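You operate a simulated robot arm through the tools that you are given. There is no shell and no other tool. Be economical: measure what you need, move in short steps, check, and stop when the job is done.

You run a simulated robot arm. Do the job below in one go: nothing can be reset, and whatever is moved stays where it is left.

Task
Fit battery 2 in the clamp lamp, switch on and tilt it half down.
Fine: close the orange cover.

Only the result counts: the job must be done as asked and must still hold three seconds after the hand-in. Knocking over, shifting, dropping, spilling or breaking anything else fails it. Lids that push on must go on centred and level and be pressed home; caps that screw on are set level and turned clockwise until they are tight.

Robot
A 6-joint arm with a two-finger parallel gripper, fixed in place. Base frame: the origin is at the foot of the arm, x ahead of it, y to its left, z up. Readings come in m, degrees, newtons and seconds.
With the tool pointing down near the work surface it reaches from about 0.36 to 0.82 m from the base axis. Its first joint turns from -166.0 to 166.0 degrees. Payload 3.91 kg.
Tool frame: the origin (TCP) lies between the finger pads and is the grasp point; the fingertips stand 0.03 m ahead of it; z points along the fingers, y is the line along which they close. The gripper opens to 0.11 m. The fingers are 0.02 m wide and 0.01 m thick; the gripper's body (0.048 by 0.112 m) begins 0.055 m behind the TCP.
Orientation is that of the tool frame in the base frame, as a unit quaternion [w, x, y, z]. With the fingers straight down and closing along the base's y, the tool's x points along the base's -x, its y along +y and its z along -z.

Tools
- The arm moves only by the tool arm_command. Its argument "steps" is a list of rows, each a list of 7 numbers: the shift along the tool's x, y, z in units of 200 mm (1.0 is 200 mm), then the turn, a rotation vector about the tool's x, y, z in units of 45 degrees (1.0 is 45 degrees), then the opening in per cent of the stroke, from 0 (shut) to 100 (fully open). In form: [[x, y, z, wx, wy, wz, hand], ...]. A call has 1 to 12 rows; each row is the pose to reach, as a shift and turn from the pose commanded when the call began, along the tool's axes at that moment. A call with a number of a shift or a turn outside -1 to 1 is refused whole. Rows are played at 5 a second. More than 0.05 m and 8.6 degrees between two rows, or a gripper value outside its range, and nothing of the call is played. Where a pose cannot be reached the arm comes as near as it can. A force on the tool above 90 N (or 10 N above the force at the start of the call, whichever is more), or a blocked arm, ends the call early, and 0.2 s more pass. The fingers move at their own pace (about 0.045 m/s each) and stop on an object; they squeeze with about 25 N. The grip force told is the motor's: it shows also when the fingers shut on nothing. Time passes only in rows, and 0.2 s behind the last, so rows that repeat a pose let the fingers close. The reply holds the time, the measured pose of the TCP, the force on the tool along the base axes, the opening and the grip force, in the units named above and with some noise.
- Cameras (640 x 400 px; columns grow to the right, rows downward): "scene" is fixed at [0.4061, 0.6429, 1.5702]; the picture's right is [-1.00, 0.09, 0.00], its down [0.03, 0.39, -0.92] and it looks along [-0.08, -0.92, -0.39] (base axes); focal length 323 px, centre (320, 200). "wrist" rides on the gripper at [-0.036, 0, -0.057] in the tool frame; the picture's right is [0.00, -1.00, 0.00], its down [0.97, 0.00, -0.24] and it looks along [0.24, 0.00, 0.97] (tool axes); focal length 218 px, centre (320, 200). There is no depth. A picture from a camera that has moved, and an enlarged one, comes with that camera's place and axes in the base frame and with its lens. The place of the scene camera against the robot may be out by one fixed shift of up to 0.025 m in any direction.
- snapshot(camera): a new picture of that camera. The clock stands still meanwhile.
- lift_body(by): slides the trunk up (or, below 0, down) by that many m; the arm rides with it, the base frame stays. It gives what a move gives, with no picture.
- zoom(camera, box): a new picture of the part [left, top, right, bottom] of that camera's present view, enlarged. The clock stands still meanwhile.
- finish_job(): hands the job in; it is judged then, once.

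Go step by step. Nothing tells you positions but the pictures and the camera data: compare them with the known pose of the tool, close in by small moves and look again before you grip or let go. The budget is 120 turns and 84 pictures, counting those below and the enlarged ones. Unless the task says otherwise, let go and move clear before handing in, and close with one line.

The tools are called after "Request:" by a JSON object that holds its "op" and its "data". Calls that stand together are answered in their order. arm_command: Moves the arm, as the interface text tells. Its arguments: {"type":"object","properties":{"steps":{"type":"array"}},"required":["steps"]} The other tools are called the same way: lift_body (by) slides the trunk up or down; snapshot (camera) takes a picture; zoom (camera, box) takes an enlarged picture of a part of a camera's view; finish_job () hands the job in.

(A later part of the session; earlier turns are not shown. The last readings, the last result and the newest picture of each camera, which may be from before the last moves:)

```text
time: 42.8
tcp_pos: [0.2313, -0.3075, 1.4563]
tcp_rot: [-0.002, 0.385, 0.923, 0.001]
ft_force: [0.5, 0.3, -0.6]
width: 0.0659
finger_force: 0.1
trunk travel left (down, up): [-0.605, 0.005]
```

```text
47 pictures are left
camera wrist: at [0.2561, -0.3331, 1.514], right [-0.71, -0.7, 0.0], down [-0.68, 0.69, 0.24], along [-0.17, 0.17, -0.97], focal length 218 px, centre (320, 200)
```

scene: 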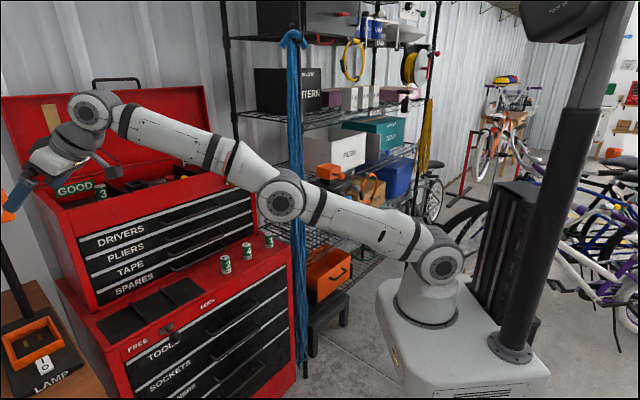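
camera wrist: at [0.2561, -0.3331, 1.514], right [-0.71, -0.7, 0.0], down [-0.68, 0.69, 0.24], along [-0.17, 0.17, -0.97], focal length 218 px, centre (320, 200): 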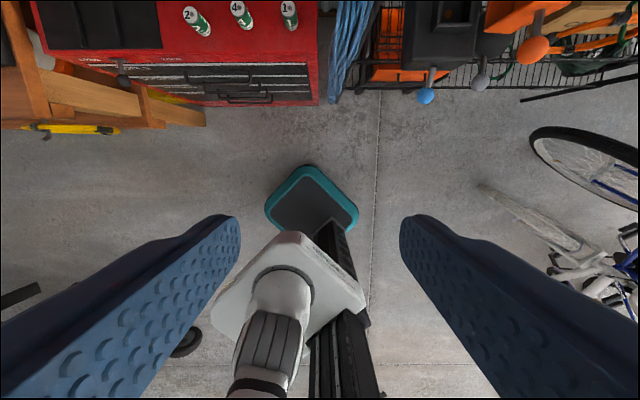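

Request:
{"op": "arm_command", "data": {"steps": [[0, 0.17, 0, 0, 0, 0, 60], [-0.05, 0.34, 0, 0, 0, 0, 60], [-0.15, 0.5, 0, 0, 0, 0, 60], [-0.3, 0.64, 0, 0, 0, 0, 60], [-0.45, 0.78, 0, 0, 0, 0, 60], [-0.6, 0.9, 0, 0, 0, 0, 60], [-0.75, 1, 0, 0, 0, 0, 60]]}}

Request:
{"op": "lift_body", "data": {"by": -0.25}}

Request:
{"op": "snapshot", "data": {"camera": "wrist"}}

```text
time: 44.4
tcp_pos: [0.4829, -0.2772, 1.4542]
tcp_rot: [-0.003, 0.386, 0.923, 0.001]
ft_force: [0.3, -0.5, -1.0]
width: 0.0659
finger_force: 0.0
trunk travel left (down, up): [-0.605, 0.005]
```

```text
time: 47.0
tcp_pos: [0.479, -0.2762, 1.2061]
tcp_rot: [-0.002, 0.385, 0.923, 0.001]
ft_force: [-0.7, 0.5, -0.7]
width: 0.066
finger_force: 0.0
trunk travel left (down, up): [-0.355, 0.255]
```

```text
46 pictures are left
camera wrist: at [0.5051, -0.3012, 1.2631], right [-0.71, -0.7, 0.0], down [-0.68, 0.69, 0.24], along [-0.17, 0.17, -0.97], focal length 218 px, centre (320, 200)
```

wrist: 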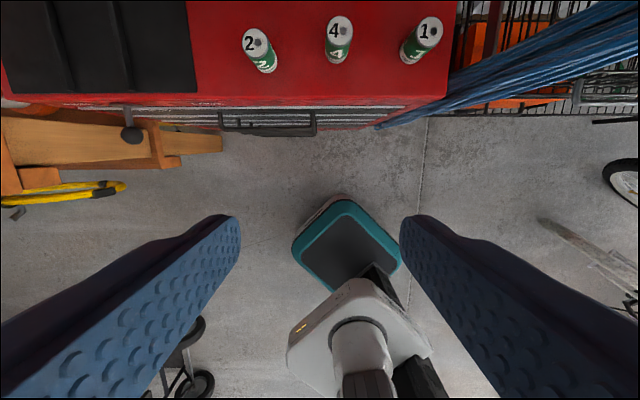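

Request:
{"op": "arm_command", "data": {"steps": [[-0.15, 0.08, 0, 0, 0, 0, 60], [-0.3, 0.16, 0.05, 0, 0, 0, 60], [-0.45, 0.24, 0.15, 0, 0, 0, 60], [-0.6, 0.32, 0.3, 0, 0, 0, 60], [-0.75, 0.39, 0.4, 0, 0, 0, 60], [-0.8, 0.4, 0.55, 0, 0, 0, 60]]}}

Request:
{"op": "snapshot", "data": {"camera": "wrist"}}

```text
time: 48.4
tcp_pos: [0.6503, -0.3317, 1.093]
tcp_rot: [-0.003, 0.385, 0.923, 0.001]
ft_force: [1.0, 0.5, -1.3]
width: 0.0659
finger_force: 0.2
out of reach, approached as far as the arm can: row 5
trunk travel left (down, up): [-0.355, 0.255]
```

```text
45 pictures are left
camera wrist: at [0.6763, -0.3583, 1.1503], right [-0.71, -0.7, 0.0], down [-0.68, 0.69, 0.25], along [-0.17, 0.18, -0.97], focal length 218 px, centre (320, 200)
```

wrist: 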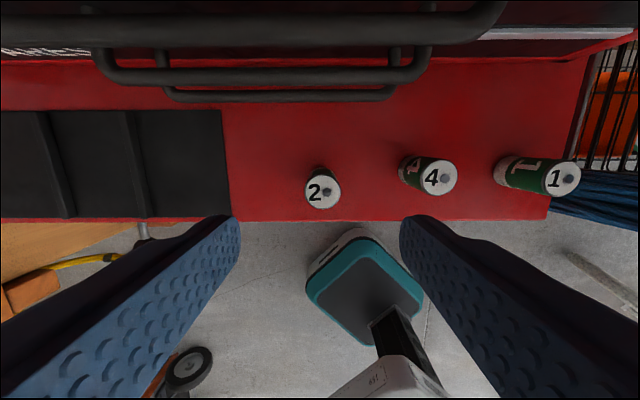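

Centred over battery 2 within 4 mm. Descend to grip its upper half.

Request:
{"op": "arm_command", "data": {"steps": [[0, -0.01, 0.2, 0, 0, 0, 60], [0, -0.02, 0.4, 0, 0, 0, 60], [0, -0.02, 0.58, 0, 0, 0, 60], [0, -0.02, 0.67, 0, 0, 0, 60]]}}

Request:
{"op": "snapshot", "data": {"camera": "wrist"}}

Request:
{"op": "zoom", "data": {"camera": "scene", "box": [180, 200, 300, 290]}}

```text
time: 49.4
tcp_pos: [0.6465, -0.3342, 0.9607]
tcp_rot: [-0.001, 0.385, 0.923, 0.002]
ft_force: [0.1, -0.7, 1.4]
width: 0.066
finger_force: 0.1
trunk travel left (down, up): [-0.355, 0.255]
```

```text
44 pictures are left
camera wrist: at [0.6715, -0.36, 1.0179], right [-0.71, -0.7, 0.0], down [-0.68, 0.69, 0.24], along [-0.17, 0.17, -0.97], focal length 218 px, centre (320, 200)
```

wrist: 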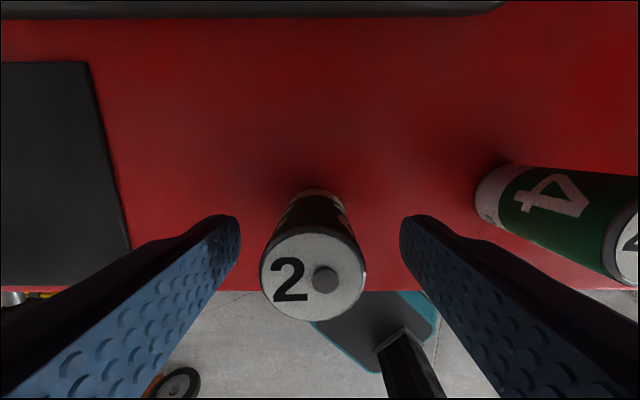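

```text
4.44 times, centred on (240, 245) of scene
camera zoom: at [0.4061, 0.6429, 1.5702], right [-1.0, 0.09, 0.0], down [0.03, 0.39, -0.92], along [-0.08, -0.92, -0.39], focal length 1435 px, centre (676, 0)
```

zoom: 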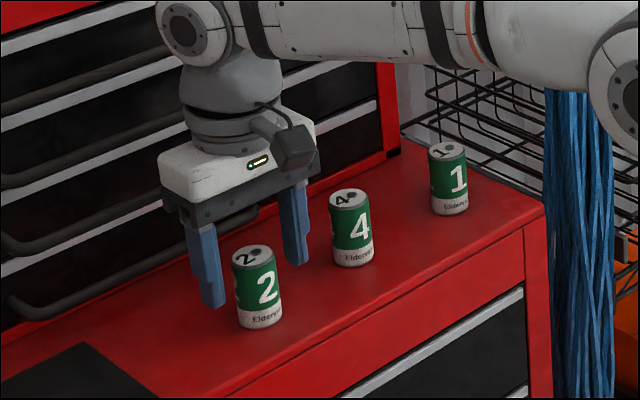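

Request:
{"op": "arm_command", "data": {"steps": [[0.02, 0.01, 0.02, 0, 0, 0, 60], [0.02, 0.01, 0.02, 0, 0, 0, 20], [0.02, 0.01, 0.02, 0, 0, 0, 20], [0.02, 0.01, 0.02, 0, 0, 0, 20], [0.02, 0.01, 0.02, 0, 0, 0, 20]]}}

Request:
{"op": "arm_command", "data": {"steps": [[0, 0, -0.1, 0, 0, 0, 20], [0, 0, -0.3, 0, 0, 0, 20], [0, 0, -0.5, 0, 0, 0, 20]]}}

Request:
{"op": "snapshot", "data": {"camera": "wrist"}}

Request:
{"op": "zoom", "data": {"camera": "scene", "box": [180, 180, 300, 290]}}

```text
time: 50.6
tcp_pos: [0.644, -0.3299, 0.9565]
tcp_rot: [-0.003, 0.385, 0.923, 0.001]
ft_force: [-0.5, -0.6, 0.4]
width: 0.032
finger_force: 24.6
trunk travel left (down, up): [-0.355, 0.255]
```

```text
time: 51.4
tcp_pos: [0.6438, -0.3295, 1.0575]
tcp_rot: [-0.003, 0.385, 0.923, 0.0]
ft_force: [0.4, -0.1, -0.9]
width: 0.0323
finger_force: 25.3
trunk travel left (down, up): [-0.355, 0.255]
```

```text
42 pictures are left
camera wrist: at [0.6702, -0.3553, 1.1152], right [-0.71, -0.7, 0.0], down [-0.68, 0.69, 0.25], along [-0.17, 0.17, -0.97], focal length 218 px, centre (320, 200)
```

wrist: 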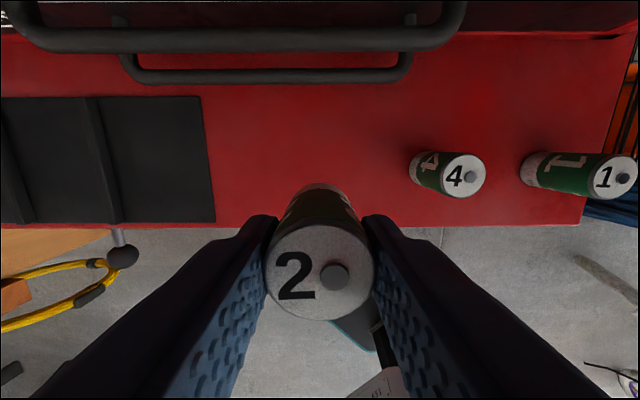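

```text
3.64 times, centred on (240, 235) of scene
camera zoom: at [0.4061, 0.6429, 1.5702], right [-1.0, 0.09, 0.0], down [0.03, 0.39, -0.92], along [-0.08, -0.92, -0.39], focal length 1174 px, centre (611, 73)
```

zoom: 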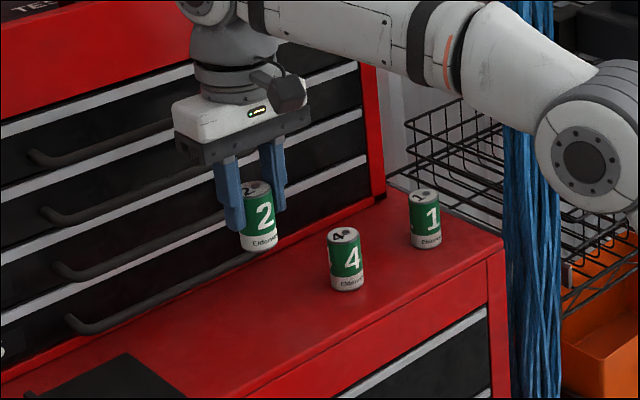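

Battery 2 is held. Raise, retreat from the chest and carry it toward the lamp.

Request:
{"op": "lift_body", "data": {"by": 0.25}}

Request:
{"op": "arm_command", "data": {"steps": [[0.15, 0, 0, 0, 0, 0, 20], [0.3, 0, 0, 0, 0, 0, 20], [0.5, -0.05, 0, 0, 0, 0, 20], [0.65, -0.15, 0, 0, 0, 0, 20], [0.8, -0.3, 0, 0, 0, 0, 20], [0.95, -0.45, 0, 0, 0, 0, 20], [1, -0.65, 0, 0, 0, 0, 20], [1, -0.85, 0, 0, 0, 0, 20], [1, -1, 0, 0, 0, 0, 20]]}}

Request:
{"op": "arm_command", "data": {"steps": [[0.1, -0.15, 0, 0, 0, -0.18, 20], [0.2, -0.3, 0, 0, 0, -0.36, 20], [0.25, -0.45, 0, 0, 0, -0.54, 20], [0.25, -0.6, 0, 0, 0, -0.72, 20], [0.25, -0.75, 0, 0, 0, -0.9, 20], [0.25, -0.9, 0, 0, 0, -1, 20], [0.25, -1, 0, 0, 0, -1, 20]]}}

```text
time: 53.9
tcp_pos: [0.6446, -0.3294, 1.3076]
tcp_rot: [-0.002, 0.385, 0.923, 0.001]
ft_force: [-0.4, -0.3, -2.3]
width: 0.0323
finger_force: 24.7
trunk travel left (down, up): [-0.605, 0.005]
```

```text
time: 55.9
tcp_pos: [0.3609, -0.328, 1.3076]
tcp_rot: [-0.002, 0.384, 0.923, 0.002]
ft_force: [-0.3, -0.5, -1.6]
width: 0.0321
finger_force: 25.1
trunk travel left (down, up): [-0.605, 0.005]
```

```text
time: 57.5
tcp_pos: [0.1838, -0.433, 1.3087]
tcp_rot: [-0.001, 0.002, 1.0, 0.002]
ft_force: [0.2, 0.0, -1.8]
width: 0.0321
finger_force: 25.2
trunk travel left (down, up): [-0.605, 0.005]
```

Request:
{"op": "arm_command", "data": {"steps": [[0, 0, 0, 0, 0, -0.18, 20], [0, 0, 0, 0, 0, -0.36, 20], [0, 0, 0, 0, 0, -0.54, 20], [0, 0, 0, 0, 0, -0.72, 20], [0, 0, 0, 0, 0, -0.9, 20], [0, 0, 0, 0, 0, -1, 20]]}}

Request:
{"op": "snapshot", "data": {"camera": "wrist"}}

```text
time: 58.9
tcp_pos: [0.1843, -0.433, 1.3088]
tcp_rot: [-0.001, -0.382, 0.924, 0.003]
ft_force: [0.5, -0.4, -0.4]
width: 0.0319
finger_force: 25.7
trunk travel left (down, up): [-0.605, 0.005]
```

```text
40 pictures are left
camera wrist: at [0.2102, -0.4085, 1.3663], right [0.71, -0.71, 0.0], down [-0.69, -0.69, 0.24], along [-0.17, -0.17, -0.97], focal length 218 px, centre (320, 200)
```

wrist: 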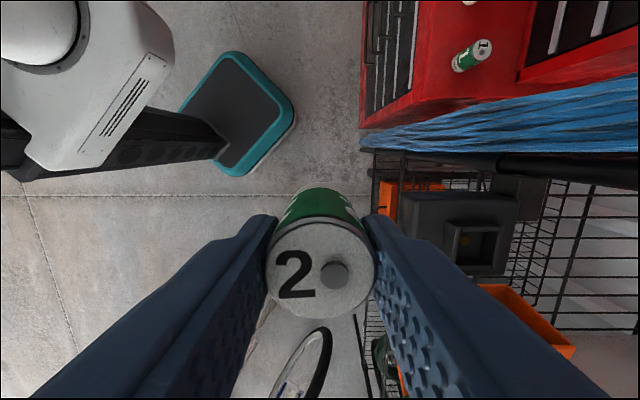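

The socket is visible beside the battery. Zoom for an accurate fix.

Request:
{"op": "zoom", "data": {"camera": "wrist", "box": [390, 170, 590, 310]}}

```text
2.86 times, centred on (490, 240) of wrist
camera zoom: at [0.2102, -0.4085, 1.3663], right [0.71, -0.71, 0.0], down [-0.69, -0.69, 0.24], along [-0.17, -0.17, -0.97], focal length 624 px, centre (-166, 86)
```

zoom: 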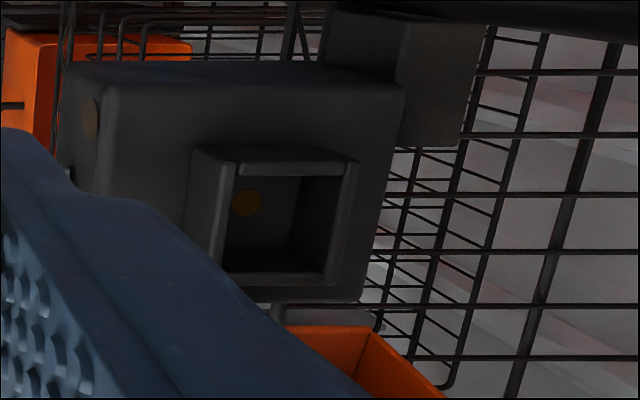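

Socket centre ≈ r 0.249, f 0.609, rim z ≈ 1.149. Move to hover above it.

Request:
{"op": "arm_command", "data": {"steps": [[0.1, -0.15, 0, 0, 0, 0, 20], [0.2, -0.3, 0, 0, 0, 0, 20], [0.3, -0.45, 0, 0, 0, 0, 20], [0.366, -0.6, 0, 0, 0, 0, 20], [0.366, -0.75, 0.1, 0, 0, 0, 20], [0.366, -0.863, 0.25, 0, 0, 0, 20]]}}

Request:
{"op": "snapshot", "data": {"camera": "wrist"}}

Request:
{"op": "zoom", "data": {"camera": "scene", "box": [280, 110, 400, 210]}}

```text
time: 60.3
tcp_pos: [0.2533, -0.6087, 1.2569]
tcp_rot: [0.0, -0.38, 0.925, 0.003]
ft_force: [0.5, 0.4, -1.2]
width: 0.0322
finger_force: 25.7
trunk travel left (down, up): [-0.605, 0.005]
```

```text
38 pictures are left
camera wrist: at [0.2797, -0.5838, 1.3147], right [0.7, -0.71, -0.01], down [-0.69, -0.68, 0.24], along [-0.17, -0.16, -0.97], focal length 218 px, centre (320, 200)
```

wrist: 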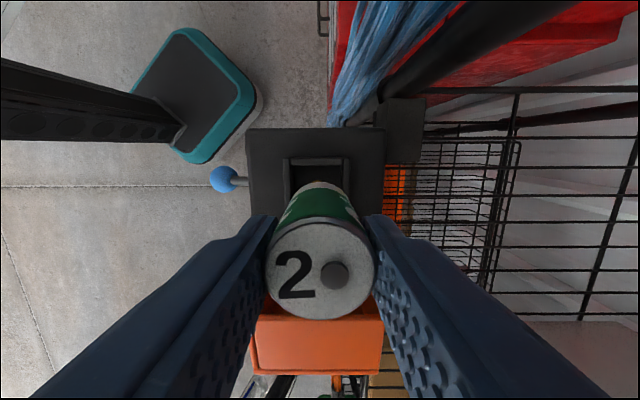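

```text
4.00 times, centred on (340, 160) of scene
camera zoom: at [0.4061, 0.6429, 1.5702], right [-1.0, 0.09, 0.0], down [0.03, 0.39, -0.92], along [-0.08, -0.92, -0.39], focal length 1292 px, centre (240, 360)
```

zoom: 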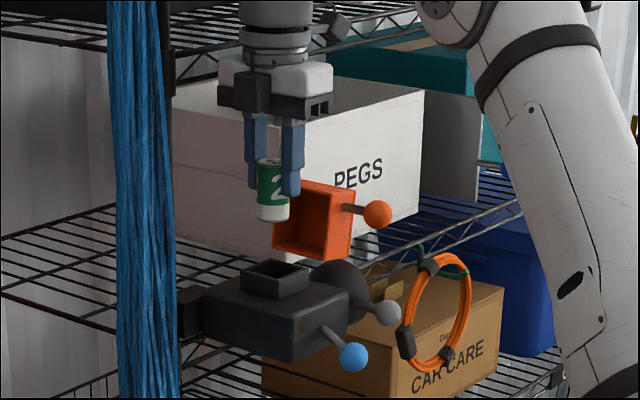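

Battery is aligned within ~2 mm. Lower into the socket, watching force.

Request:
{"op": "arm_command", "data": {"steps": [[-0.005, 0, 0.1, 0, 0, 0, 20], [-0.005, 0, 0.2, 0, 0, 0, 20], [-0.005, 0, 0.26, 0, 0, 0, 20], [-0.005, 0, 0.3, 0, 0, 0, 20]]}}

Request:
{"op": "zoom", "data": {"camera": "scene", "box": [310, 130, 370, 210]}}

Request:
{"op": "snapshot", "data": {"camera": "wrist"}}

```text
time: 61.3
tcp_pos: [0.2535, -0.6076, 1.1973]
tcp_rot: [0.0, -0.38, 0.925, 0.004]
ft_force: [-1.0, 0.6, -2.0]
width: 0.032
finger_force: 24.7
trunk travel left (down, up): [-0.605, 0.005]
```

```text
5.00 times, centred on (340, 170) of scene
camera zoom: at [0.4061, 0.6429, 1.5702], right [-1.0, 0.09, 0.0], down [0.03, 0.39, -0.92], along [-0.08, -0.92, -0.39], focal length 1614 px, centre (220, 350)
```

zoom: 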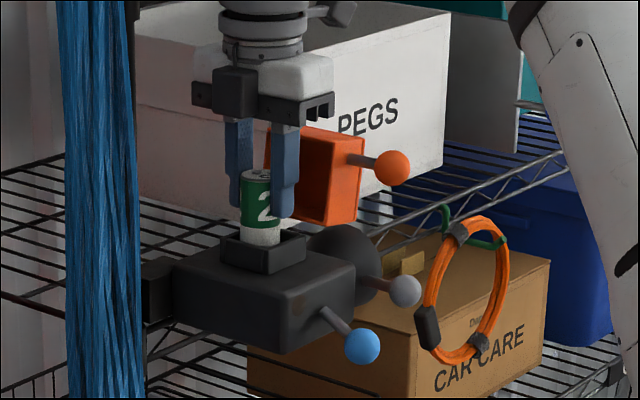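

```text
35 pictures are left
camera wrist: at [0.2801, -0.5822, 1.2551], right [0.7, -0.71, 0.0], down [-0.69, -0.68, 0.24], along [-0.17, -0.16, -0.97], focal length 218 px, centre (320, 200)
```

wrist: 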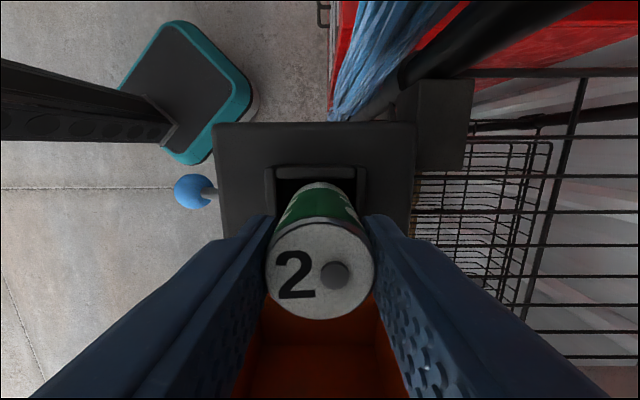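

Request:
{"op": "arm_command", "data": {"steps": [[-0.005, 0, 0.02, 0, 0, 0, 20], [-0.005, 0, 0.04, 0, 0, 0, 20], [-0.005, 0, 0.05, 0, 0, 0, 20], [-0.005, 0, 0.06, 0, 0, 0, 20]]}}

Request:
{"op": "zoom", "data": {"camera": "scene", "box": [320, 150, 360, 190]}}

```text
time: 62.3
tcp_pos: [0.2542, -0.6054, 1.1855]
tcp_rot: [0.0, -0.381, 0.925, 0.002]
ft_force: [-0.2, -0.4, -1.1]
width: 0.0317
finger_force: 24.9
trunk travel left (down, up): [-0.605, 0.005]
```

```text
10.00 times, centred on (340, 170) of scene
camera zoom: at [0.4061, 0.6429, 1.5702], right [-1.0, 0.09, 0.0], down [0.03, 0.39, -0.92], along [-0.08, -0.92, -0.39], focal length 3229 px, centre (120, 500)
```

zoom: 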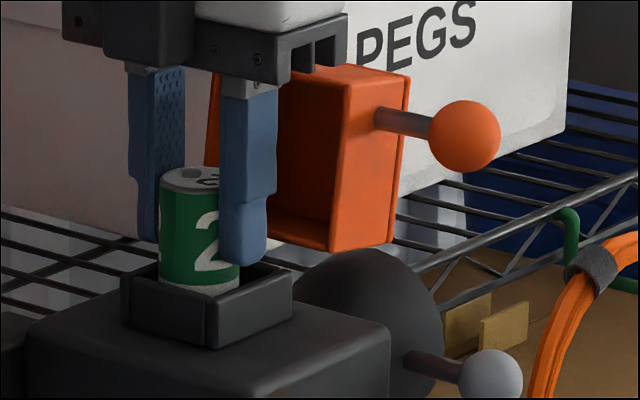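

Request:
{"op": "arm_command", "data": {"steps": [[0, 0, 0.01, 0, 0, 0, 20], [0, 0, 0.02, 0, 0, 0, 20], [0, 0, 0.03, 0, 0, 0, 20], [0, 0, 0.04, 0, 0, 0, 20]]}}

Request:
{"op": "zoom", "data": {"camera": "scene", "box": [320, 150, 360, 190]}}

```text
time: 63.3
tcp_pos: [0.2551, -0.6053, 1.1805]
tcp_rot: [0.0, -0.38, 0.925, -0.001]
ft_force: [1.1, -3.5, 20.6]
width: 0.0322
finger_force: 24.8
trunk travel left (down, up): [-0.605, 0.005]
```

```text
10.00 times, centred on (340, 170) of scene
camera zoom: at [0.4061, 0.6429, 1.5702], right [-1.0, 0.09, 0.0], down [0.03, 0.39, -0.92], along [-0.08, -0.92, -0.39], focal length 3229 px, centre (120, 500)
```

zoom: 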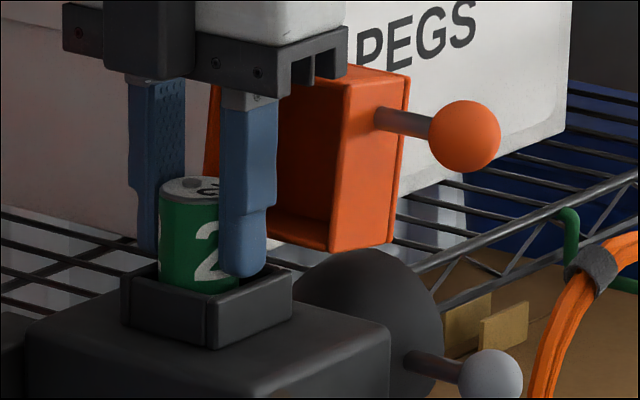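

Contact felt. Release gently and lift away, then check seating.

Request:
{"op": "arm_command", "data": {"steps": [[0, 0, 0.03, 0, 0, 0, 42], [0, 0, 0.03, 0, 0, 0, 42], [0, 0, -0.1, 0, 0, 0, 42], [0, 0, -0.25, 0, 0, 0, 42], [0, 0, -0.4, 0, 0, 0, 42]]}}

Request:
{"op": "zoom", "data": {"camera": "scene", "box": [310, 150, 370, 190]}}

Request:
{"op": "snapshot", "data": {"camera": "wrist"}}

```text
time: 64.5
tcp_pos: [0.2555, -0.6059, 1.2558]
tcp_rot: [0.0, -0.381, 0.925, 0.002]
ft_force: [-0.4, -0.9, -0.2]
width: 0.046
finger_force: 0.0
trunk travel left (down, up): [-0.605, 0.005]
```

```text
10.00 times, centred on (340, 170) of scene
camera zoom: at [0.4061, 0.6429, 1.5702], right [-1.0, 0.09, 0.0], down [0.03, 0.39, -0.92], along [-0.08, -0.92, -0.39], focal length 3229 px, centre (120, 500)
```

zoom: 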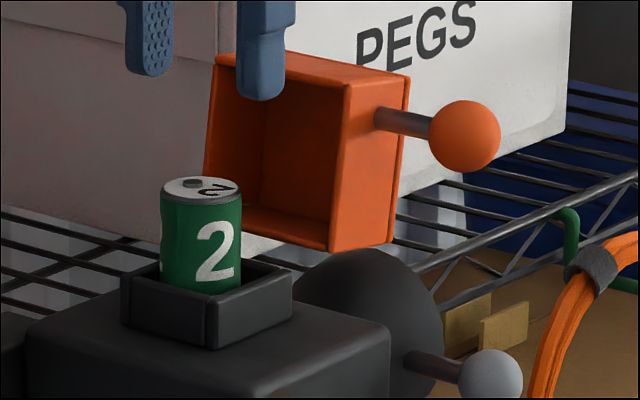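

```text
31 pictures are left
camera wrist: at [0.2804, -0.5798, 1.3144], right [0.7, -0.71, -0.01], down [-0.69, -0.68, 0.24], along [-0.17, -0.16, -0.97], focal length 218 px, centre (320, 200)
```

wrist: 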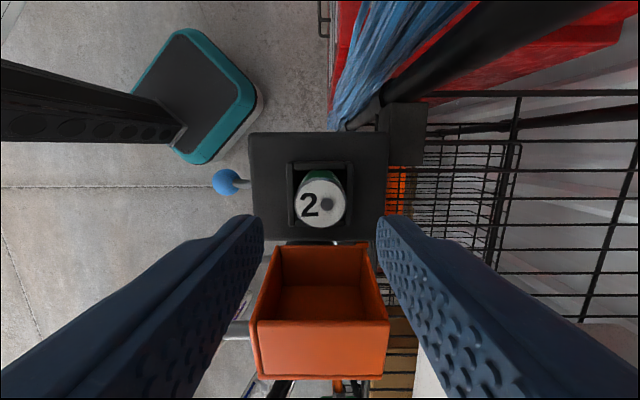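

Battery 2 is seated upright. Now back off and reorient horizontally to reach the blue switch.

Request:
{"op": "arm_command", "data": {"steps": [[0, 0.2, -0.05, 0, 0, 0, 42], [0, 0.4, -0.1, 0, 0, 0.15, 42], [0, 0.6, -0.1, 0, 0, 0.33, 42], [0, 0.8, -0.1, 0, 0, 0.5, 42], [0, 1, -0.1, 0, 0, 0.67, 42], [0, 1, -0.1, 0, 0, 0.84, 42], [0, 1, -0.1, 0, 0, 1, 42]]}}

Request:
{"op": "arm_command", "data": {"steps": [[0, 0, 0, 0, 0, 0.18, 42], [0, 0, 0, 0, 0, 0.36, 42], [0, 0, 0, 0, 0, 0.54, 42], [0, 0, 0, 0, 0, 0.72, 42], [0, 0, 0, 0, 0, 0.9, 42], [0, 0, 0, 0, 0, 1, 42]]}}

Request:
{"op": "arm_command", "data": {"steps": [[0.05, 0, 0, 0, -0.17, 0, 42], [0.1, 0, 0, 0, -0.34, 0, 42], [0.15, 0, 0, 0, -0.51, 0, 42], [0.15, 0, 0, 0, -0.68, 0, 42], [0.15, 0, 0, 0, -0.85, 0, 42], [0.15, 0, 0, 0, -1, 0, 42]]}}

```text
time: 66.1
tcp_pos: [0.1139, -0.4632, 1.2779]
tcp_rot: [-0.001, 0.004, 1.0, 0.002]
ft_force: [-0.2, 0.2, -0.8]
width: 0.0463
finger_force: 0.0
trunk travel left (down, up): [-0.605, 0.005]
```

```text
time: 67.5
tcp_pos: [0.114, -0.4641, 1.2789]
tcp_rot: [-0.002, 0.386, 0.923, 0.002]
ft_force: [0.0, -0.5, 0.1]
width: 0.0461
finger_force: 0.1
trunk travel left (down, up): [-0.605, 0.005]
```

```text
time: 68.9
tcp_pos: [0.0923, -0.4434, 1.2785]
tcp_rot: [0.352, 0.356, 0.853, -0.146]
ft_force: [0.1, 0.0, -0.6]
width: 0.046
finger_force: 0.1
trunk travel left (down, up): [-0.605, 0.005]
```

Request:
{"op": "snapshot", "data": {"camera": "wrist"}}

Request:
{"op": "zoom", "data": {"camera": "wrist", "box": [260, 80, 440, 280]}}

```text
30 pictures are left
camera wrist: at [0.0826, -0.4323, 1.345], right [-0.71, -0.7, 0.0], down [-0.6, 0.61, -0.51], along [0.36, -0.37, -0.86], focal length 218 px, centre (320, 200)
```

wrist: 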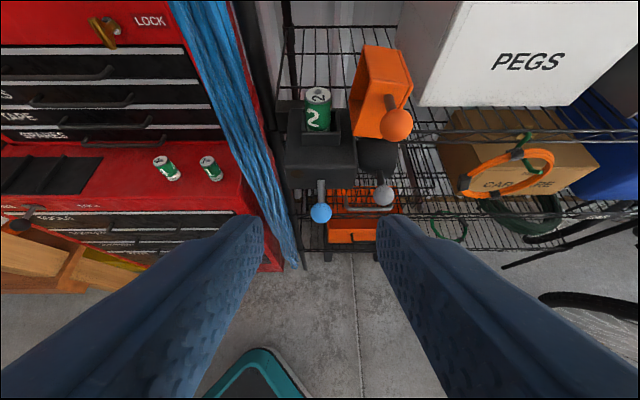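

```text
2.00 times, centred on (350, 180) of wrist
camera zoom: at [0.0826, -0.4323, 1.345], right [-0.71, -0.7, 0.0], down [-0.6, 0.61, -0.51], along [0.36, -0.37, -0.86], focal length 436 px, centre (260, 240)
```

zoom: 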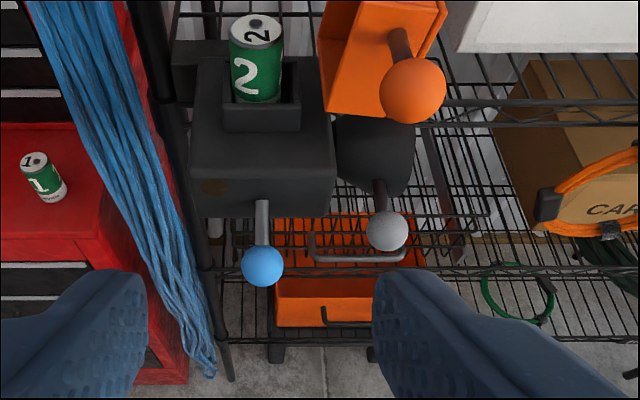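

The stems of the knobs all point forward; the blue lever dips slightly downward. I'll level the tool and come in front of the blue knob.

Request:
{"op": "arm_command", "data": {"steps": [[0, 0, 0, 0, -0.16, 0, 42], [0, 0, 0, 0, -0.32, 0, 42], [0, 0, 0, 0, -0.48, 0, 42], [0, 0, 0, 0, -0.64, 0, 42], [0, 0, 0, 0, -0.8, 0, 42], [0, 0, 0, 0, -0.92, 0, 42]]}}

Request:
{"op": "lift_body", "data": {"by": -0.19}}

Request:
{"op": "snapshot", "data": {"camera": "wrist"}}

```text
time: 70.3
tcp_pos: [0.0932, -0.4427, 1.2786]
tcp_rot: [0.63, 0.282, 0.674, -0.263]
ft_force: [-0.5, 0.1, -0.5]
width: 0.0462
finger_force: 0.0
trunk travel left (down, up): [-0.605, 0.005]
```

```text
time: 72.4
tcp_pos: [0.0925, -0.442, 1.0876]
tcp_rot: [0.631, 0.281, 0.674, -0.262]
ft_force: [-0.7, -0.9, 0.1]
width: 0.046
finger_force: 0.0
trunk travel left (down, up): [-0.415, 0.195]
```

```text
28 pictures are left
camera wrist: at [0.0548, -0.4041, 1.129], right [-0.71, -0.7, 0.0], down [-0.21, 0.22, -0.95], along [0.67, -0.68, -0.3], focal length 218 px, centre (320, 200)
```

wrist: 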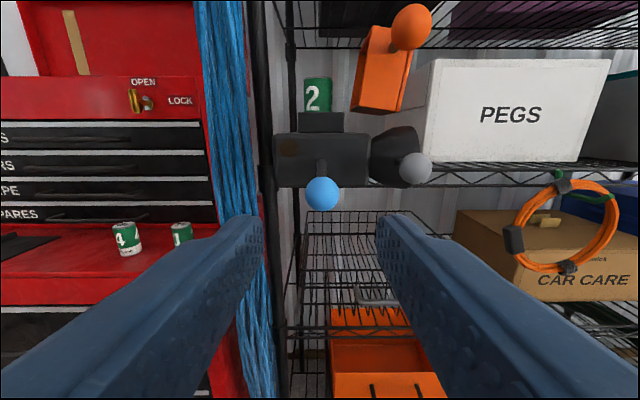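

Clear front view: blue ball at f≈0.499, z≈1.079, lever dipped ~20° below horizontal. Advance and grip it.

Request:
{"op": "arm_command", "data": {"steps": [[0, 0, 0.2, 0, 0, 0, 42], [0, 0, 0.4, 0, 0, 0, 42], [0, 0, 0.55, 0, 0, 0, 42], [0, 0, 0.6, 0, 0, 0, 42], [0, 0, 0.6, 0, 0, 0, 10], [0, 0, 0.6, 0, 0, 0, 10], [0, 0, 0.6, 0, 0, 0, 10]]}}

Request:
{"op": "snapshot", "data": {"camera": "wrist"}}

```text
time: 74.0
tcp_pos: [0.1754, -0.5296, 1.0808]
tcp_rot: [0.63, 0.283, 0.674, -0.263]
ft_force: [-4.1, -11.5, 1.8]
width: 0.0294
finger_force: 44.9
trunk travel left (down, up): [-0.415, 0.195]
```

```text
27 pictures are left
camera wrist: at [0.1378, -0.4903, 1.1212], right [-0.71, -0.7, 0.0], down [-0.21, 0.22, -0.95], along [0.67, -0.68, -0.3], focal length 218 px, centre (320, 200)
```

wrist: 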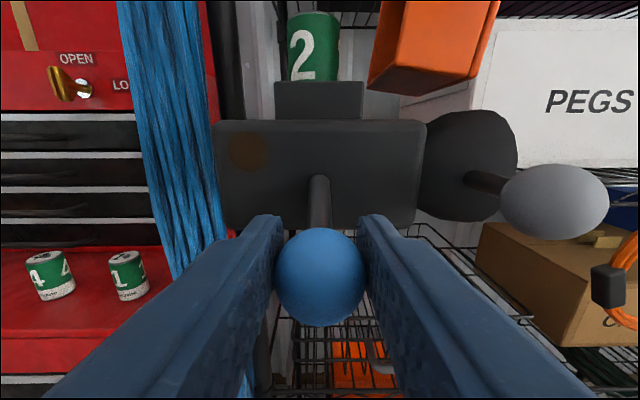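

Request:
{"op": "arm_command", "data": {"steps": [[-0.02, 0, -0.005, 0, 0, 0, 10], [-0.04, 0, -0.01, 0, 0, 0, 10], [-0.06, 0, -0.014, 0, 0, 0, 10]]}}

Request:
{"op": "snapshot", "data": {"camera": "wrist"}}

```text
time: 74.8
tcp_pos: [0.1737, -0.5274, 1.0899]
tcp_rot: [0.629, 0.285, 0.675, -0.261]
ft_force: [-12.0, -2.3, -26.3]
width: 0.0298
finger_force: 45.3
trunk travel left (down, up): [-0.415, 0.195]
```

```text
26 pictures are left
camera wrist: at [0.1362, -0.489, 1.1302], right [-0.71, -0.7, -0.01], down [-0.22, 0.23, -0.95], along [0.67, -0.67, -0.31], focal length 218 px, centre (320, 200)
```

wrist: 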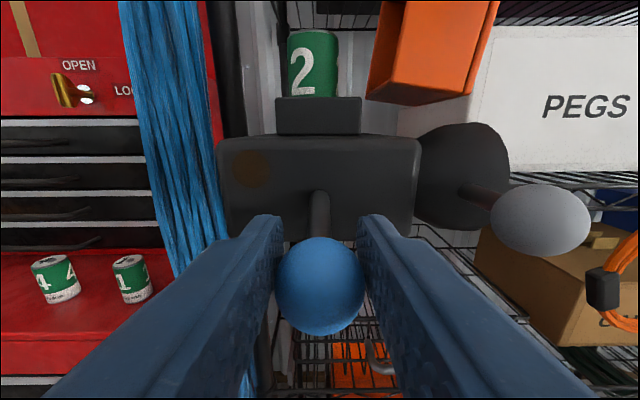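

Request:
{"op": "arm_command", "data": {"steps": [[-0.02, 0, -0.004, 0, 0, 0, 10], [-0.04, 0, -0.006, 0, 0, 0, 10], [-0.06, 0, -0.008, 0, 0, 0, 10], [-0.08, 0, -0.008, 0, 0, 0, 10]]}}

Request:
{"op": "snapshot", "data": {"camera": "wrist"}}

```text
time: 75.8
tcp_pos: [0.1753, -0.5262, 1.1086]
tcp_rot: [0.631, 0.281, 0.674, -0.262]
ft_force: [-0.2, 0.3, -0.1]
width: 0.0109
finger_force: 0.0
trunk travel left (down, up): [-0.415, 0.195]
```

```text
25 pictures are left
camera wrist: at [0.1375, -0.4875, 1.1496], right [-0.71, -0.7, 0.0], down [-0.21, 0.22, -0.95], along [0.67, -0.68, -0.3], focal length 218 px, centre (320, 200)
```

wrist: 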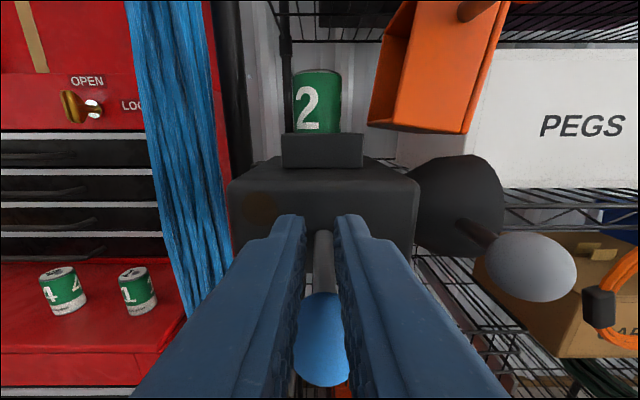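

The fingers slipped off; the lever resisted going up. Let me try pressing it down from above with closed fingers.

Request:
{"op": "arm_command", "data": {"steps": [[0, 0, -0.02, 0, 0, 0, 0], [0, 0, -0.02, 0, 0, 0, 0], [0.03, 0, -0.02, 0, 0, 0, 0], [0.06, 0, -0.02, 0, 0, 0, 0], [0.09, 0, -0.02, 0, 0, 0, 0], [0.11, 0, -0.02, 0, 0, 0, 0]]}}

Request:
{"op": "zoom", "data": {"camera": "scene", "box": [310, 140, 380, 210]}}

```text
time: 77.2
tcp_pos: [0.1708, -0.5219, 1.1003]
tcp_rot: [0.638, 0.272, 0.668, -0.27]
ft_force: [8.5, -14.8, 77.2]
width: 0.0001
finger_force: 25.0
trunk travel left (down, up): [-0.415, 0.195]
```

```text
5.71 times, centred on (345, 175) of scene
camera zoom: at [0.4061, 0.6429, 1.5702], right [-1.0, 0.09, 0.0], down [0.03, 0.39, -0.92], along [-0.08, -0.92, -0.39], focal length 1845 px, centre (177, 343)
```

zoom: 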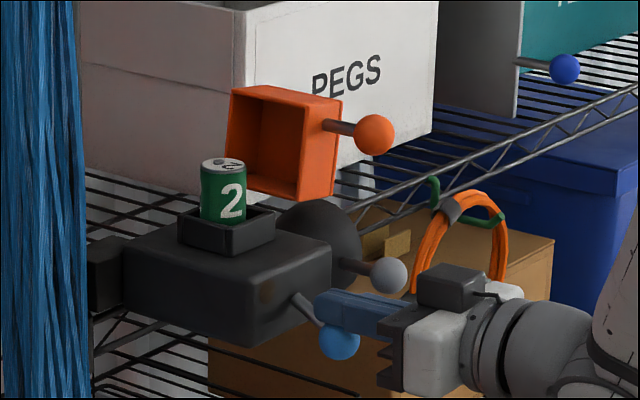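

Down is a hard stop, so the lever's travel must be upward and stiff (the grip slipped). I'll push it up from beneath with closed fingers.

Request:
{"op": "arm_command", "data": {"steps": [[-0.11, 0, 0, 0, 0, 0, 0], [-0.11, 0, -0.15, 0, 0, 0, 0], [-0.11, 0, -0.32, 0, 0, 0, 0], [0.05, 0, -0.32, 0, 0, 0, 0], [0.21, 0, -0.32, 0, 0, 0, 0], [0.21, 0, -0.18, 0, 0, 0, 0], [0.21, 0, -0.03, 0, 0, 0, 0]]}}

Request:
{"op": "arm_command", "data": {"steps": [[-0.04, 0, 0, 0, 0, 0, 0], [-0.08, 0, 0, 0, 0, 0, 0], [-0.12, 0, 0, 0, 0, 0, 0], [-0.16, 0, 0, 0, 0, 0, 0]]}}

Request:
{"op": "zoom", "data": {"camera": "scene", "box": [310, 140, 380, 210]}}

```text
time: 78.8
tcp_pos: [0.1649, -0.5166, 1.0456]
tcp_rot: [0.63, 0.282, 0.675, -0.262]
ft_force: [0.7, -0.3, 0.5]
width: 0.0
finger_force: 25.3
trunk travel left (down, up): [-0.415, 0.195]
```

```text
time: 79.8
tcp_pos: [0.1686, -0.5189, 1.0768]
tcp_rot: [0.631, 0.281, 0.674, -0.263]
ft_force: [-0.1, -0.3, 0.2]
width: 0.0001
finger_force: 25.1
trunk travel left (down, up): [-0.415, 0.195]
```

```text
5.71 times, centred on (345, 175) of scene
camera zoom: at [0.4061, 0.6429, 1.5702], right [-1.0, 0.09, 0.0], down [0.03, 0.39, -0.92], along [-0.08, -0.92, -0.39], focal length 1845 px, centre (177, 343)
```

zoom: 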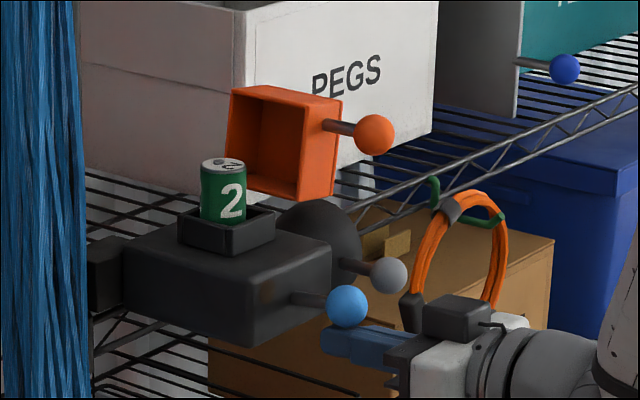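

The lever snapped upward. I'll nudge up gently to make sure it's at its end, then check indicator and lamp light.

Request:
{"op": "arm_command", "data": {"steps": [[-0.03, 0, 0, 0, 0, 0, 0], [-0.06, 0, 0, 0, 0, 0, 0], [-0.08, 0, 0, 0, 0, 0, 0]]}}

Request:
{"op": "snapshot", "data": {"camera": "wrist"}}

```text
time: 80.6
tcp_pos: [0.1674, -0.5188, 1.0939]
tcp_rot: [0.631, 0.281, 0.674, -0.262]
ft_force: [-0.1, -0.7, -0.6]
width: 0.0001
finger_force: 24.8
trunk travel left (down, up): [-0.415, 0.195]
```

```text
22 pictures are left
camera wrist: at [0.1297, -0.4797, 1.134], right [-0.71, -0.7, 0.0], down [-0.21, 0.22, -0.95], along [0.67, -0.68, -0.3], focal length 218 px, centre (320, 200)
```

wrist: 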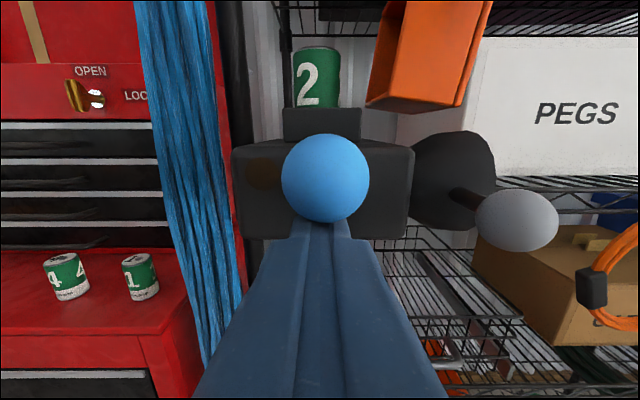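

Switch is up (on) at its end. Check whether the indicator or shade shows light.

Request:
{"op": "arm_command", "data": {"steps": [[0.03, 0, -0.1, 0, 0, 0, 0], [0.03, 0, -0.3, 0, 0, 0, 0], [0.03, 0, -0.5, 0, 0, 0, 30]]}}

Request:
{"op": "zoom", "data": {"camera": "wrist", "box": [250, 50, 470, 250]}}

```text
time: 81.4
tcp_pos: [0.0967, -0.4462, 1.0948]
tcp_rot: [0.632, 0.28, 0.674, -0.262]
ft_force: [-0.2, -0.6, -0.3]
width: 0.0324
finger_force: 0.4
trunk travel left (down, up): [-0.415, 0.195]
```

```text
2.00 times, centred on (360, 150) of wrist
camera zoom: at [0.0584, -0.4074, 1.1349], right [-0.71, -0.7, 0.0], down [-0.21, 0.22, -0.95], along [0.67, -0.68, -0.3], focal length 436 px, centre (240, 300)
```

zoom: 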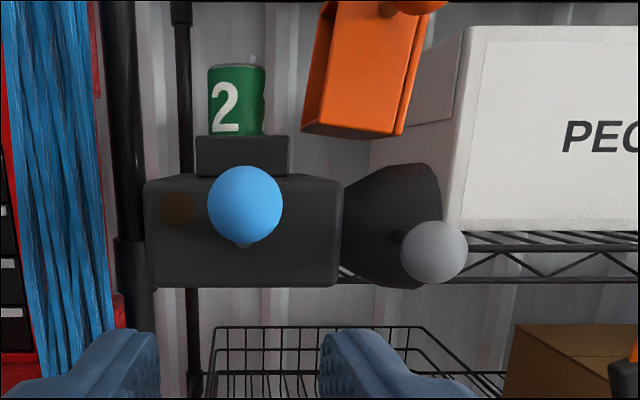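

The indicator still looks unlit; I'll look into the shade from the right to see whether the lamp itself is lit.

Request:
{"op": "arm_command", "data": {"steps": [[0, -0.2, 0, -0.13, 0, 0, 30], [0, -0.4, 0, -0.26, 0, 0, 30], [0, -0.6, 0, -0.39, 0, 0, 30], [0, -0.8, 0, -0.52, 0, 0, 30], [0, -1, 0, -0.65, 0, 0, 30], [0, -1, 0, -0.78, 0, 0, 30]]}}

Request:
{"op": "snapshot", "data": {"camera": "wrist"}}

```text
time: 82.8
tcp_pos: [-0.0452, -0.5879, 1.0931]
tcp_rot: [0.686, 0.077, 0.722, -0.046]
ft_force: [-0.7, 0.2, -0.1]
width: 0.0331
finger_force: 0.1
trunk travel left (down, up): [-0.415, 0.195]
```

```text
20 pictures are left
camera wrist: at [-0.0996, -0.5797, 1.1331], right [-0.18, -0.98, -0.04], down [-0.28, 0.09, -0.96], along [0.94, -0.16, -0.29], focal length 218 px, centre (320, 200)
```

wrist: 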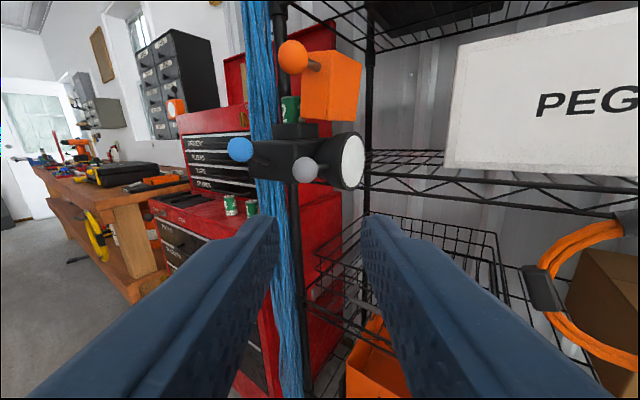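

Request:
{"op": "zoom", "data": {"camera": "wrist", "box": [220, 30, 400, 230]}}

```text
2.00 times, centred on (310, 130) of wrist
camera zoom: at [-0.0996, -0.5797, 1.1331], right [-0.18, -0.98, -0.04], down [-0.28, 0.09, -0.96], along [0.94, -0.16, -0.29], focal length 436 px, centre (340, 340)
```

zoom: 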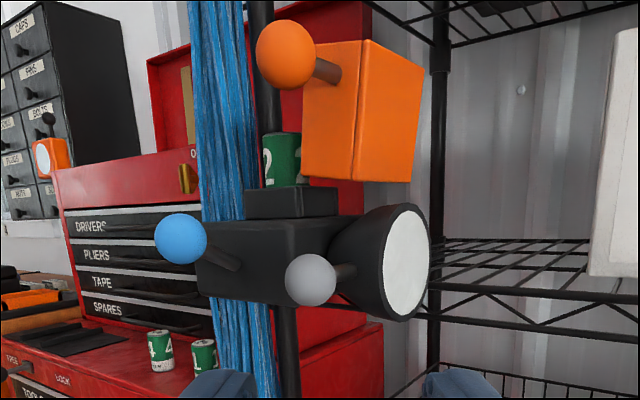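

The lens shape and knob are clear: the shade faces right and pivots down. I'll return in front, then push the grey knob down from above with closed fingers, feeling for its travel.

Request:
{"op": "arm_command", "data": {"steps": [[-0.05, 0.08, 0.056, 0.13, 0, 0, 0], [-0.1, 0.16, 0.112, 0.26, 0, 0, 0], [-0.15, 0.24, 0.168, 0.39, 0, 0, 0], [-0.2, 0.32, 0.224, 0.52, 0, 0, 0], [-0.25, 0.4, 0.28, 0.65, 0, 0, 0], [-0.285, 0.4775, 0.335, 0.78, 0, 0, 0]]}}

Request:
{"op": "snapshot", "data": {"camera": "wrist"}}

```text
time: 84.2
tcp_pos: [0.0408, -0.5078, 1.1505]
tcp_rot: [0.629, 0.282, 0.675, -0.263]
ft_force: [-0.1, 0.2, 0.5]
width: 0.0001
finger_force: 24.8
trunk travel left (down, up): [-0.415, 0.195]
```

```text
18 pictures are left
camera wrist: at [0.0027, -0.469, 1.1924], right [-0.71, -0.7, 0.0], down [-0.21, 0.22, -0.95], along [0.67, -0.68, -0.3], focal length 218 px, centre (320, 200)
```

wrist: 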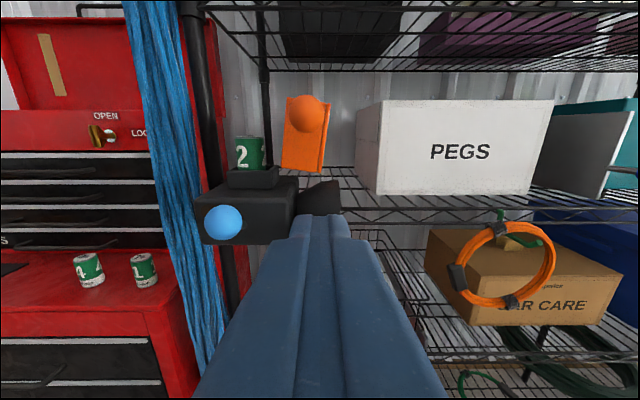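

Request:
{"op": "arm_command", "data": {"steps": [[0, 0, 0.2, 0, 0, 0, 0], [0, 0, 0.4, 0, 0, 0, 0], [0, 0, 0.58, 0, 0, 0, 0], [0.05, 0, 0.58, 0, 0, 0, 0], [0.1, 0, 0.58, 0, 0, 0, 0], [0.14, 0, 0.58, 0, 0, 0, 0]]}}

Request:
{"op": "zoom", "data": {"camera": "scene", "box": [310, 140, 380, 210]}}

```text
time: 85.6
tcp_pos: [0.1214, -0.5892, 1.1142]
tcp_rot: [0.631, 0.282, 0.674, -0.262]
ft_force: [0.3, 0.0, 0.4]
width: 0.0
finger_force: 25.1
trunk travel left (down, up): [-0.415, 0.195]
```

```text
5.71 times, centred on (345, 175) of scene
camera zoom: at [0.4061, 0.6429, 1.5702], right [-1.0, 0.09, 0.0], down [0.03, 0.39, -0.92], along [-0.08, -0.92, -0.39], focal length 1845 px, centre (177, 343)
```

zoom: 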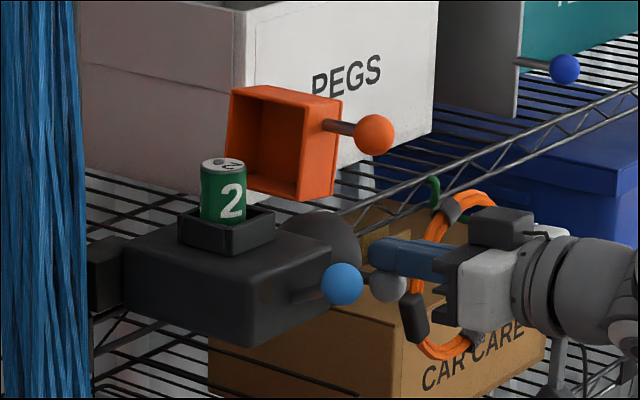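

Request:
{"op": "arm_command", "data": {"steps": [[0.015, 0, 0, 0, 0, 0, 0], [0.03, 0, 0, 0, 0, 0, 0], [0.045, 0, 0, 0, 0, 0, 0], [0.06, 0, 0, 0, 0, 0, 0], [0.075, 0, 0, 0, 0, 0, 0]]}}

Request:
{"op": "snapshot", "data": {"camera": "wrist"}}

```text
time: 86.8
tcp_pos: [0.1207, -0.5885, 1.0994]
tcp_rot: [0.63, 0.282, 0.674, -0.263]
ft_force: [0.5, -0.1, 0.6]
width: 0.0001
finger_force: 25.3
trunk travel left (down, up): [-0.415, 0.195]
```

```text
16 pictures are left
camera wrist: at [0.082, -0.5501, 1.1402], right [-0.71, -0.7, 0.0], down [-0.21, 0.22, -0.95], along [0.67, -0.68, -0.31], focal length 218 px, centre (320, 200)
```

wrist: 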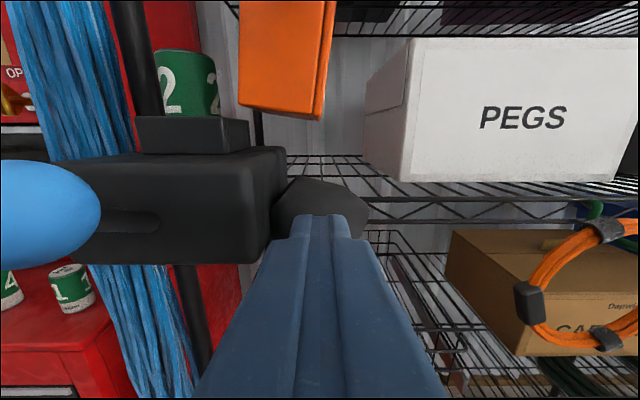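

Request:
{"op": "zoom", "data": {"camera": "scene", "box": [320, 150, 380, 210]}}

```text
6.67 times, centred on (350, 180) of scene
camera zoom: at [0.4061, 0.6429, 1.5702], right [-1.0, 0.09, 0.0], down [0.03, 0.39, -0.92], along [-0.08, -0.92, -0.39], focal length 2153 px, centre (120, 333)
```

zoom: 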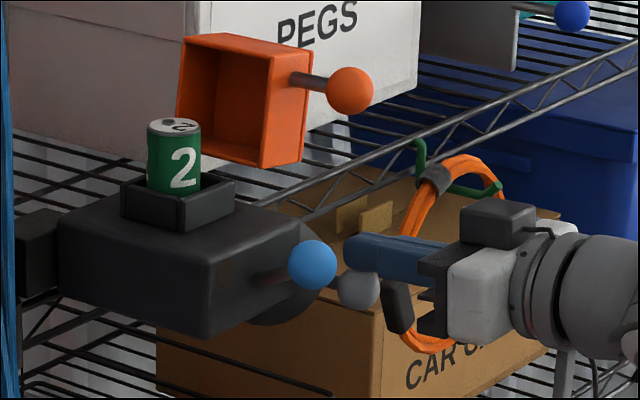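

The shade is tilting freely. Continue down to find the end stop.

Request:
{"op": "arm_command", "data": {"steps": [[0.02, 0, 0, 0, 0, 0, 0], [0.04, 0, 0, 0, 0, 0, 0], [0.06, 0, 0, 0, 0, 0, 0], [0.08, 0, 0, 0, 0, 0, 0]]}}

Request:
{"op": "zoom", "data": {"camera": "scene", "box": [320, 150, 380, 210]}}

```text
time: 87.8
tcp_pos: [0.1194, -0.5883, 1.0926]
tcp_rot: [0.634, 0.277, 0.671, -0.267]
ft_force: [9.4, -20.3, 49.6]
width: 0.0
finger_force: 24.6
trunk travel left (down, up): [-0.415, 0.195]
```

```text
6.67 times, centred on (350, 180) of scene
camera zoom: at [0.4061, 0.6429, 1.5702], right [-1.0, 0.09, 0.0], down [0.03, 0.39, -0.92], along [-0.08, -0.92, -0.39], focal length 2153 px, centre (120, 333)
```

zoom: 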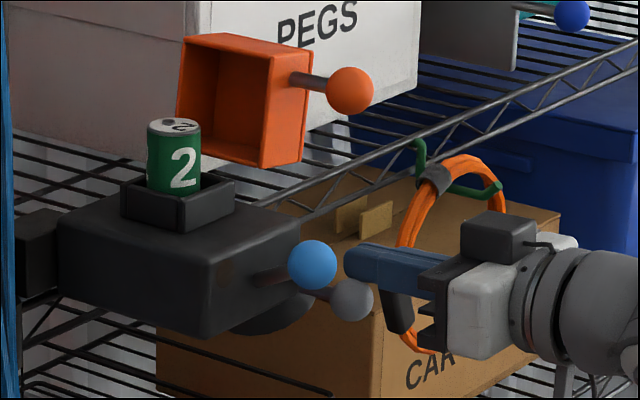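

End stop reached. Back off to measure the knob's fully-down position.

Request:
{"op": "arm_command", "data": {"steps": [[-0.1, 0, 0, 0, 0, 0, 0], [-0.1, 0, -0.2, 0, 0, 0, 0], [-0.1, 0.1, -0.4, 0, 0, 0, 0], [-0.1, 0.2, -0.6, 0, 0, 0, 0]]}}

Request:
{"op": "zoom", "data": {"camera": "wrist", "box": [220, 80, 440, 260]}}

```text
time: 88.8
tcp_pos: [0.0648, -0.4739, 1.1125]
tcp_rot: [0.631, 0.281, 0.674, -0.262]
ft_force: [-0.5, -0.6, -0.4]
width: 0.0001
finger_force: 24.7
trunk travel left (down, up): [-0.415, 0.195]
```

```text
2.22 times, centred on (330, 170) of wrist
camera zoom: at [0.0267, -0.4359, 1.1529], right [-0.71, -0.7, 0.0], down [-0.21, 0.22, -0.95], along [0.67, -0.68, -0.31], focal length 485 px, centre (298, 267)
```

zoom: 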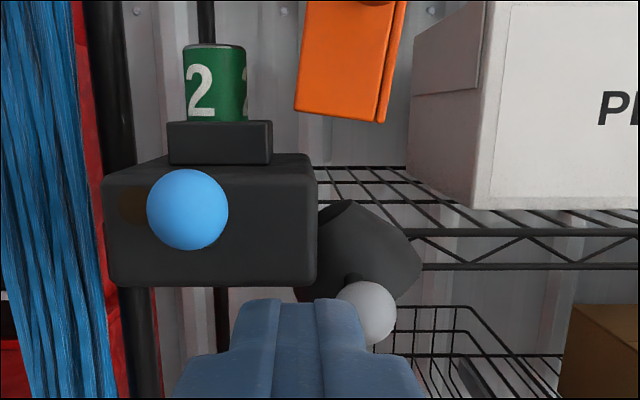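

Fully down is about 60° (ball moved from (0.334, 1.097) to (0.320, 1.069) in r–z, pivot ≈ (0.302, 1.095)). Now push it up from below to confirm the upper stop.

Request:
{"op": "arm_command", "data": {"steps": [[0.15, -0.06, 0, 0, 0, 0, 0], [0.3, -0.12, 0, 0, 0, 0, 0], [0.4, -0.184, 0.05, 0, 0, 0, 0], [0.4, -0.184, 0.25, 0, 0, 0, 0], [0.4, -0.184, 0.45, 0, 0, 0, 0], [0.4, -0.184, 0.62, 0, 0, 0, 0]]}}

Request:
{"op": "arm_command", "data": {"steps": [[-0.04, 0, 0, 0, 0, 0, 0], [-0.08, 0, 0, 0, 0, 0, 0], [-0.12, 0, 0, 0, 0, 0, 0], [-0.16, 0, 0, 0, 0, 0, 0], [-0.19, 0, 0, 0, 0, 0, 0], [-0.22, 0, 0, 0, 0, 0, 0]]}}

Request:
{"op": "arm_command", "data": {"steps": [[-0.02, 0, 0, 0, 0, 0, 0], [-0.04, 0, 0, 0, 0, 0, 0], [-0.06, 0, 0, 0, 0, 0, 0]]}}

```text
time: 90.2
tcp_pos: [0.1221, -0.5865, 1.0248]
tcp_rot: [0.631, 0.281, 0.674, -0.262]
ft_force: [0.3, -0.8, 0.0]
width: 0.0001
finger_force: 24.9
trunk travel left (down, up): [-0.415, 0.195]
```

```text
time: 91.6
tcp_pos: [0.1125, -0.5964, 1.0568]
tcp_rot: [0.624, 0.295, 0.675, -0.26]
ft_force: [-49.4, -30.9, -58.0]
width: 0.0
finger_force: 25.4
trunk travel left (down, up): [-0.415, 0.195]
```

```text
time: 92.1
tcp_pos: [0.1118, -0.5962, 1.0584]
tcp_rot: [0.617, 0.302, 0.678, -0.262]
ft_force: [-18.2, -28.0, -33.7]
width: 0.0001
finger_force: 25.0
trunk travel left (down, up): [-0.415, 0.195]
stopped in row 2: the force on the tool passed its limit (the readings are from after the stop); the commanded pose is now the measured one
```

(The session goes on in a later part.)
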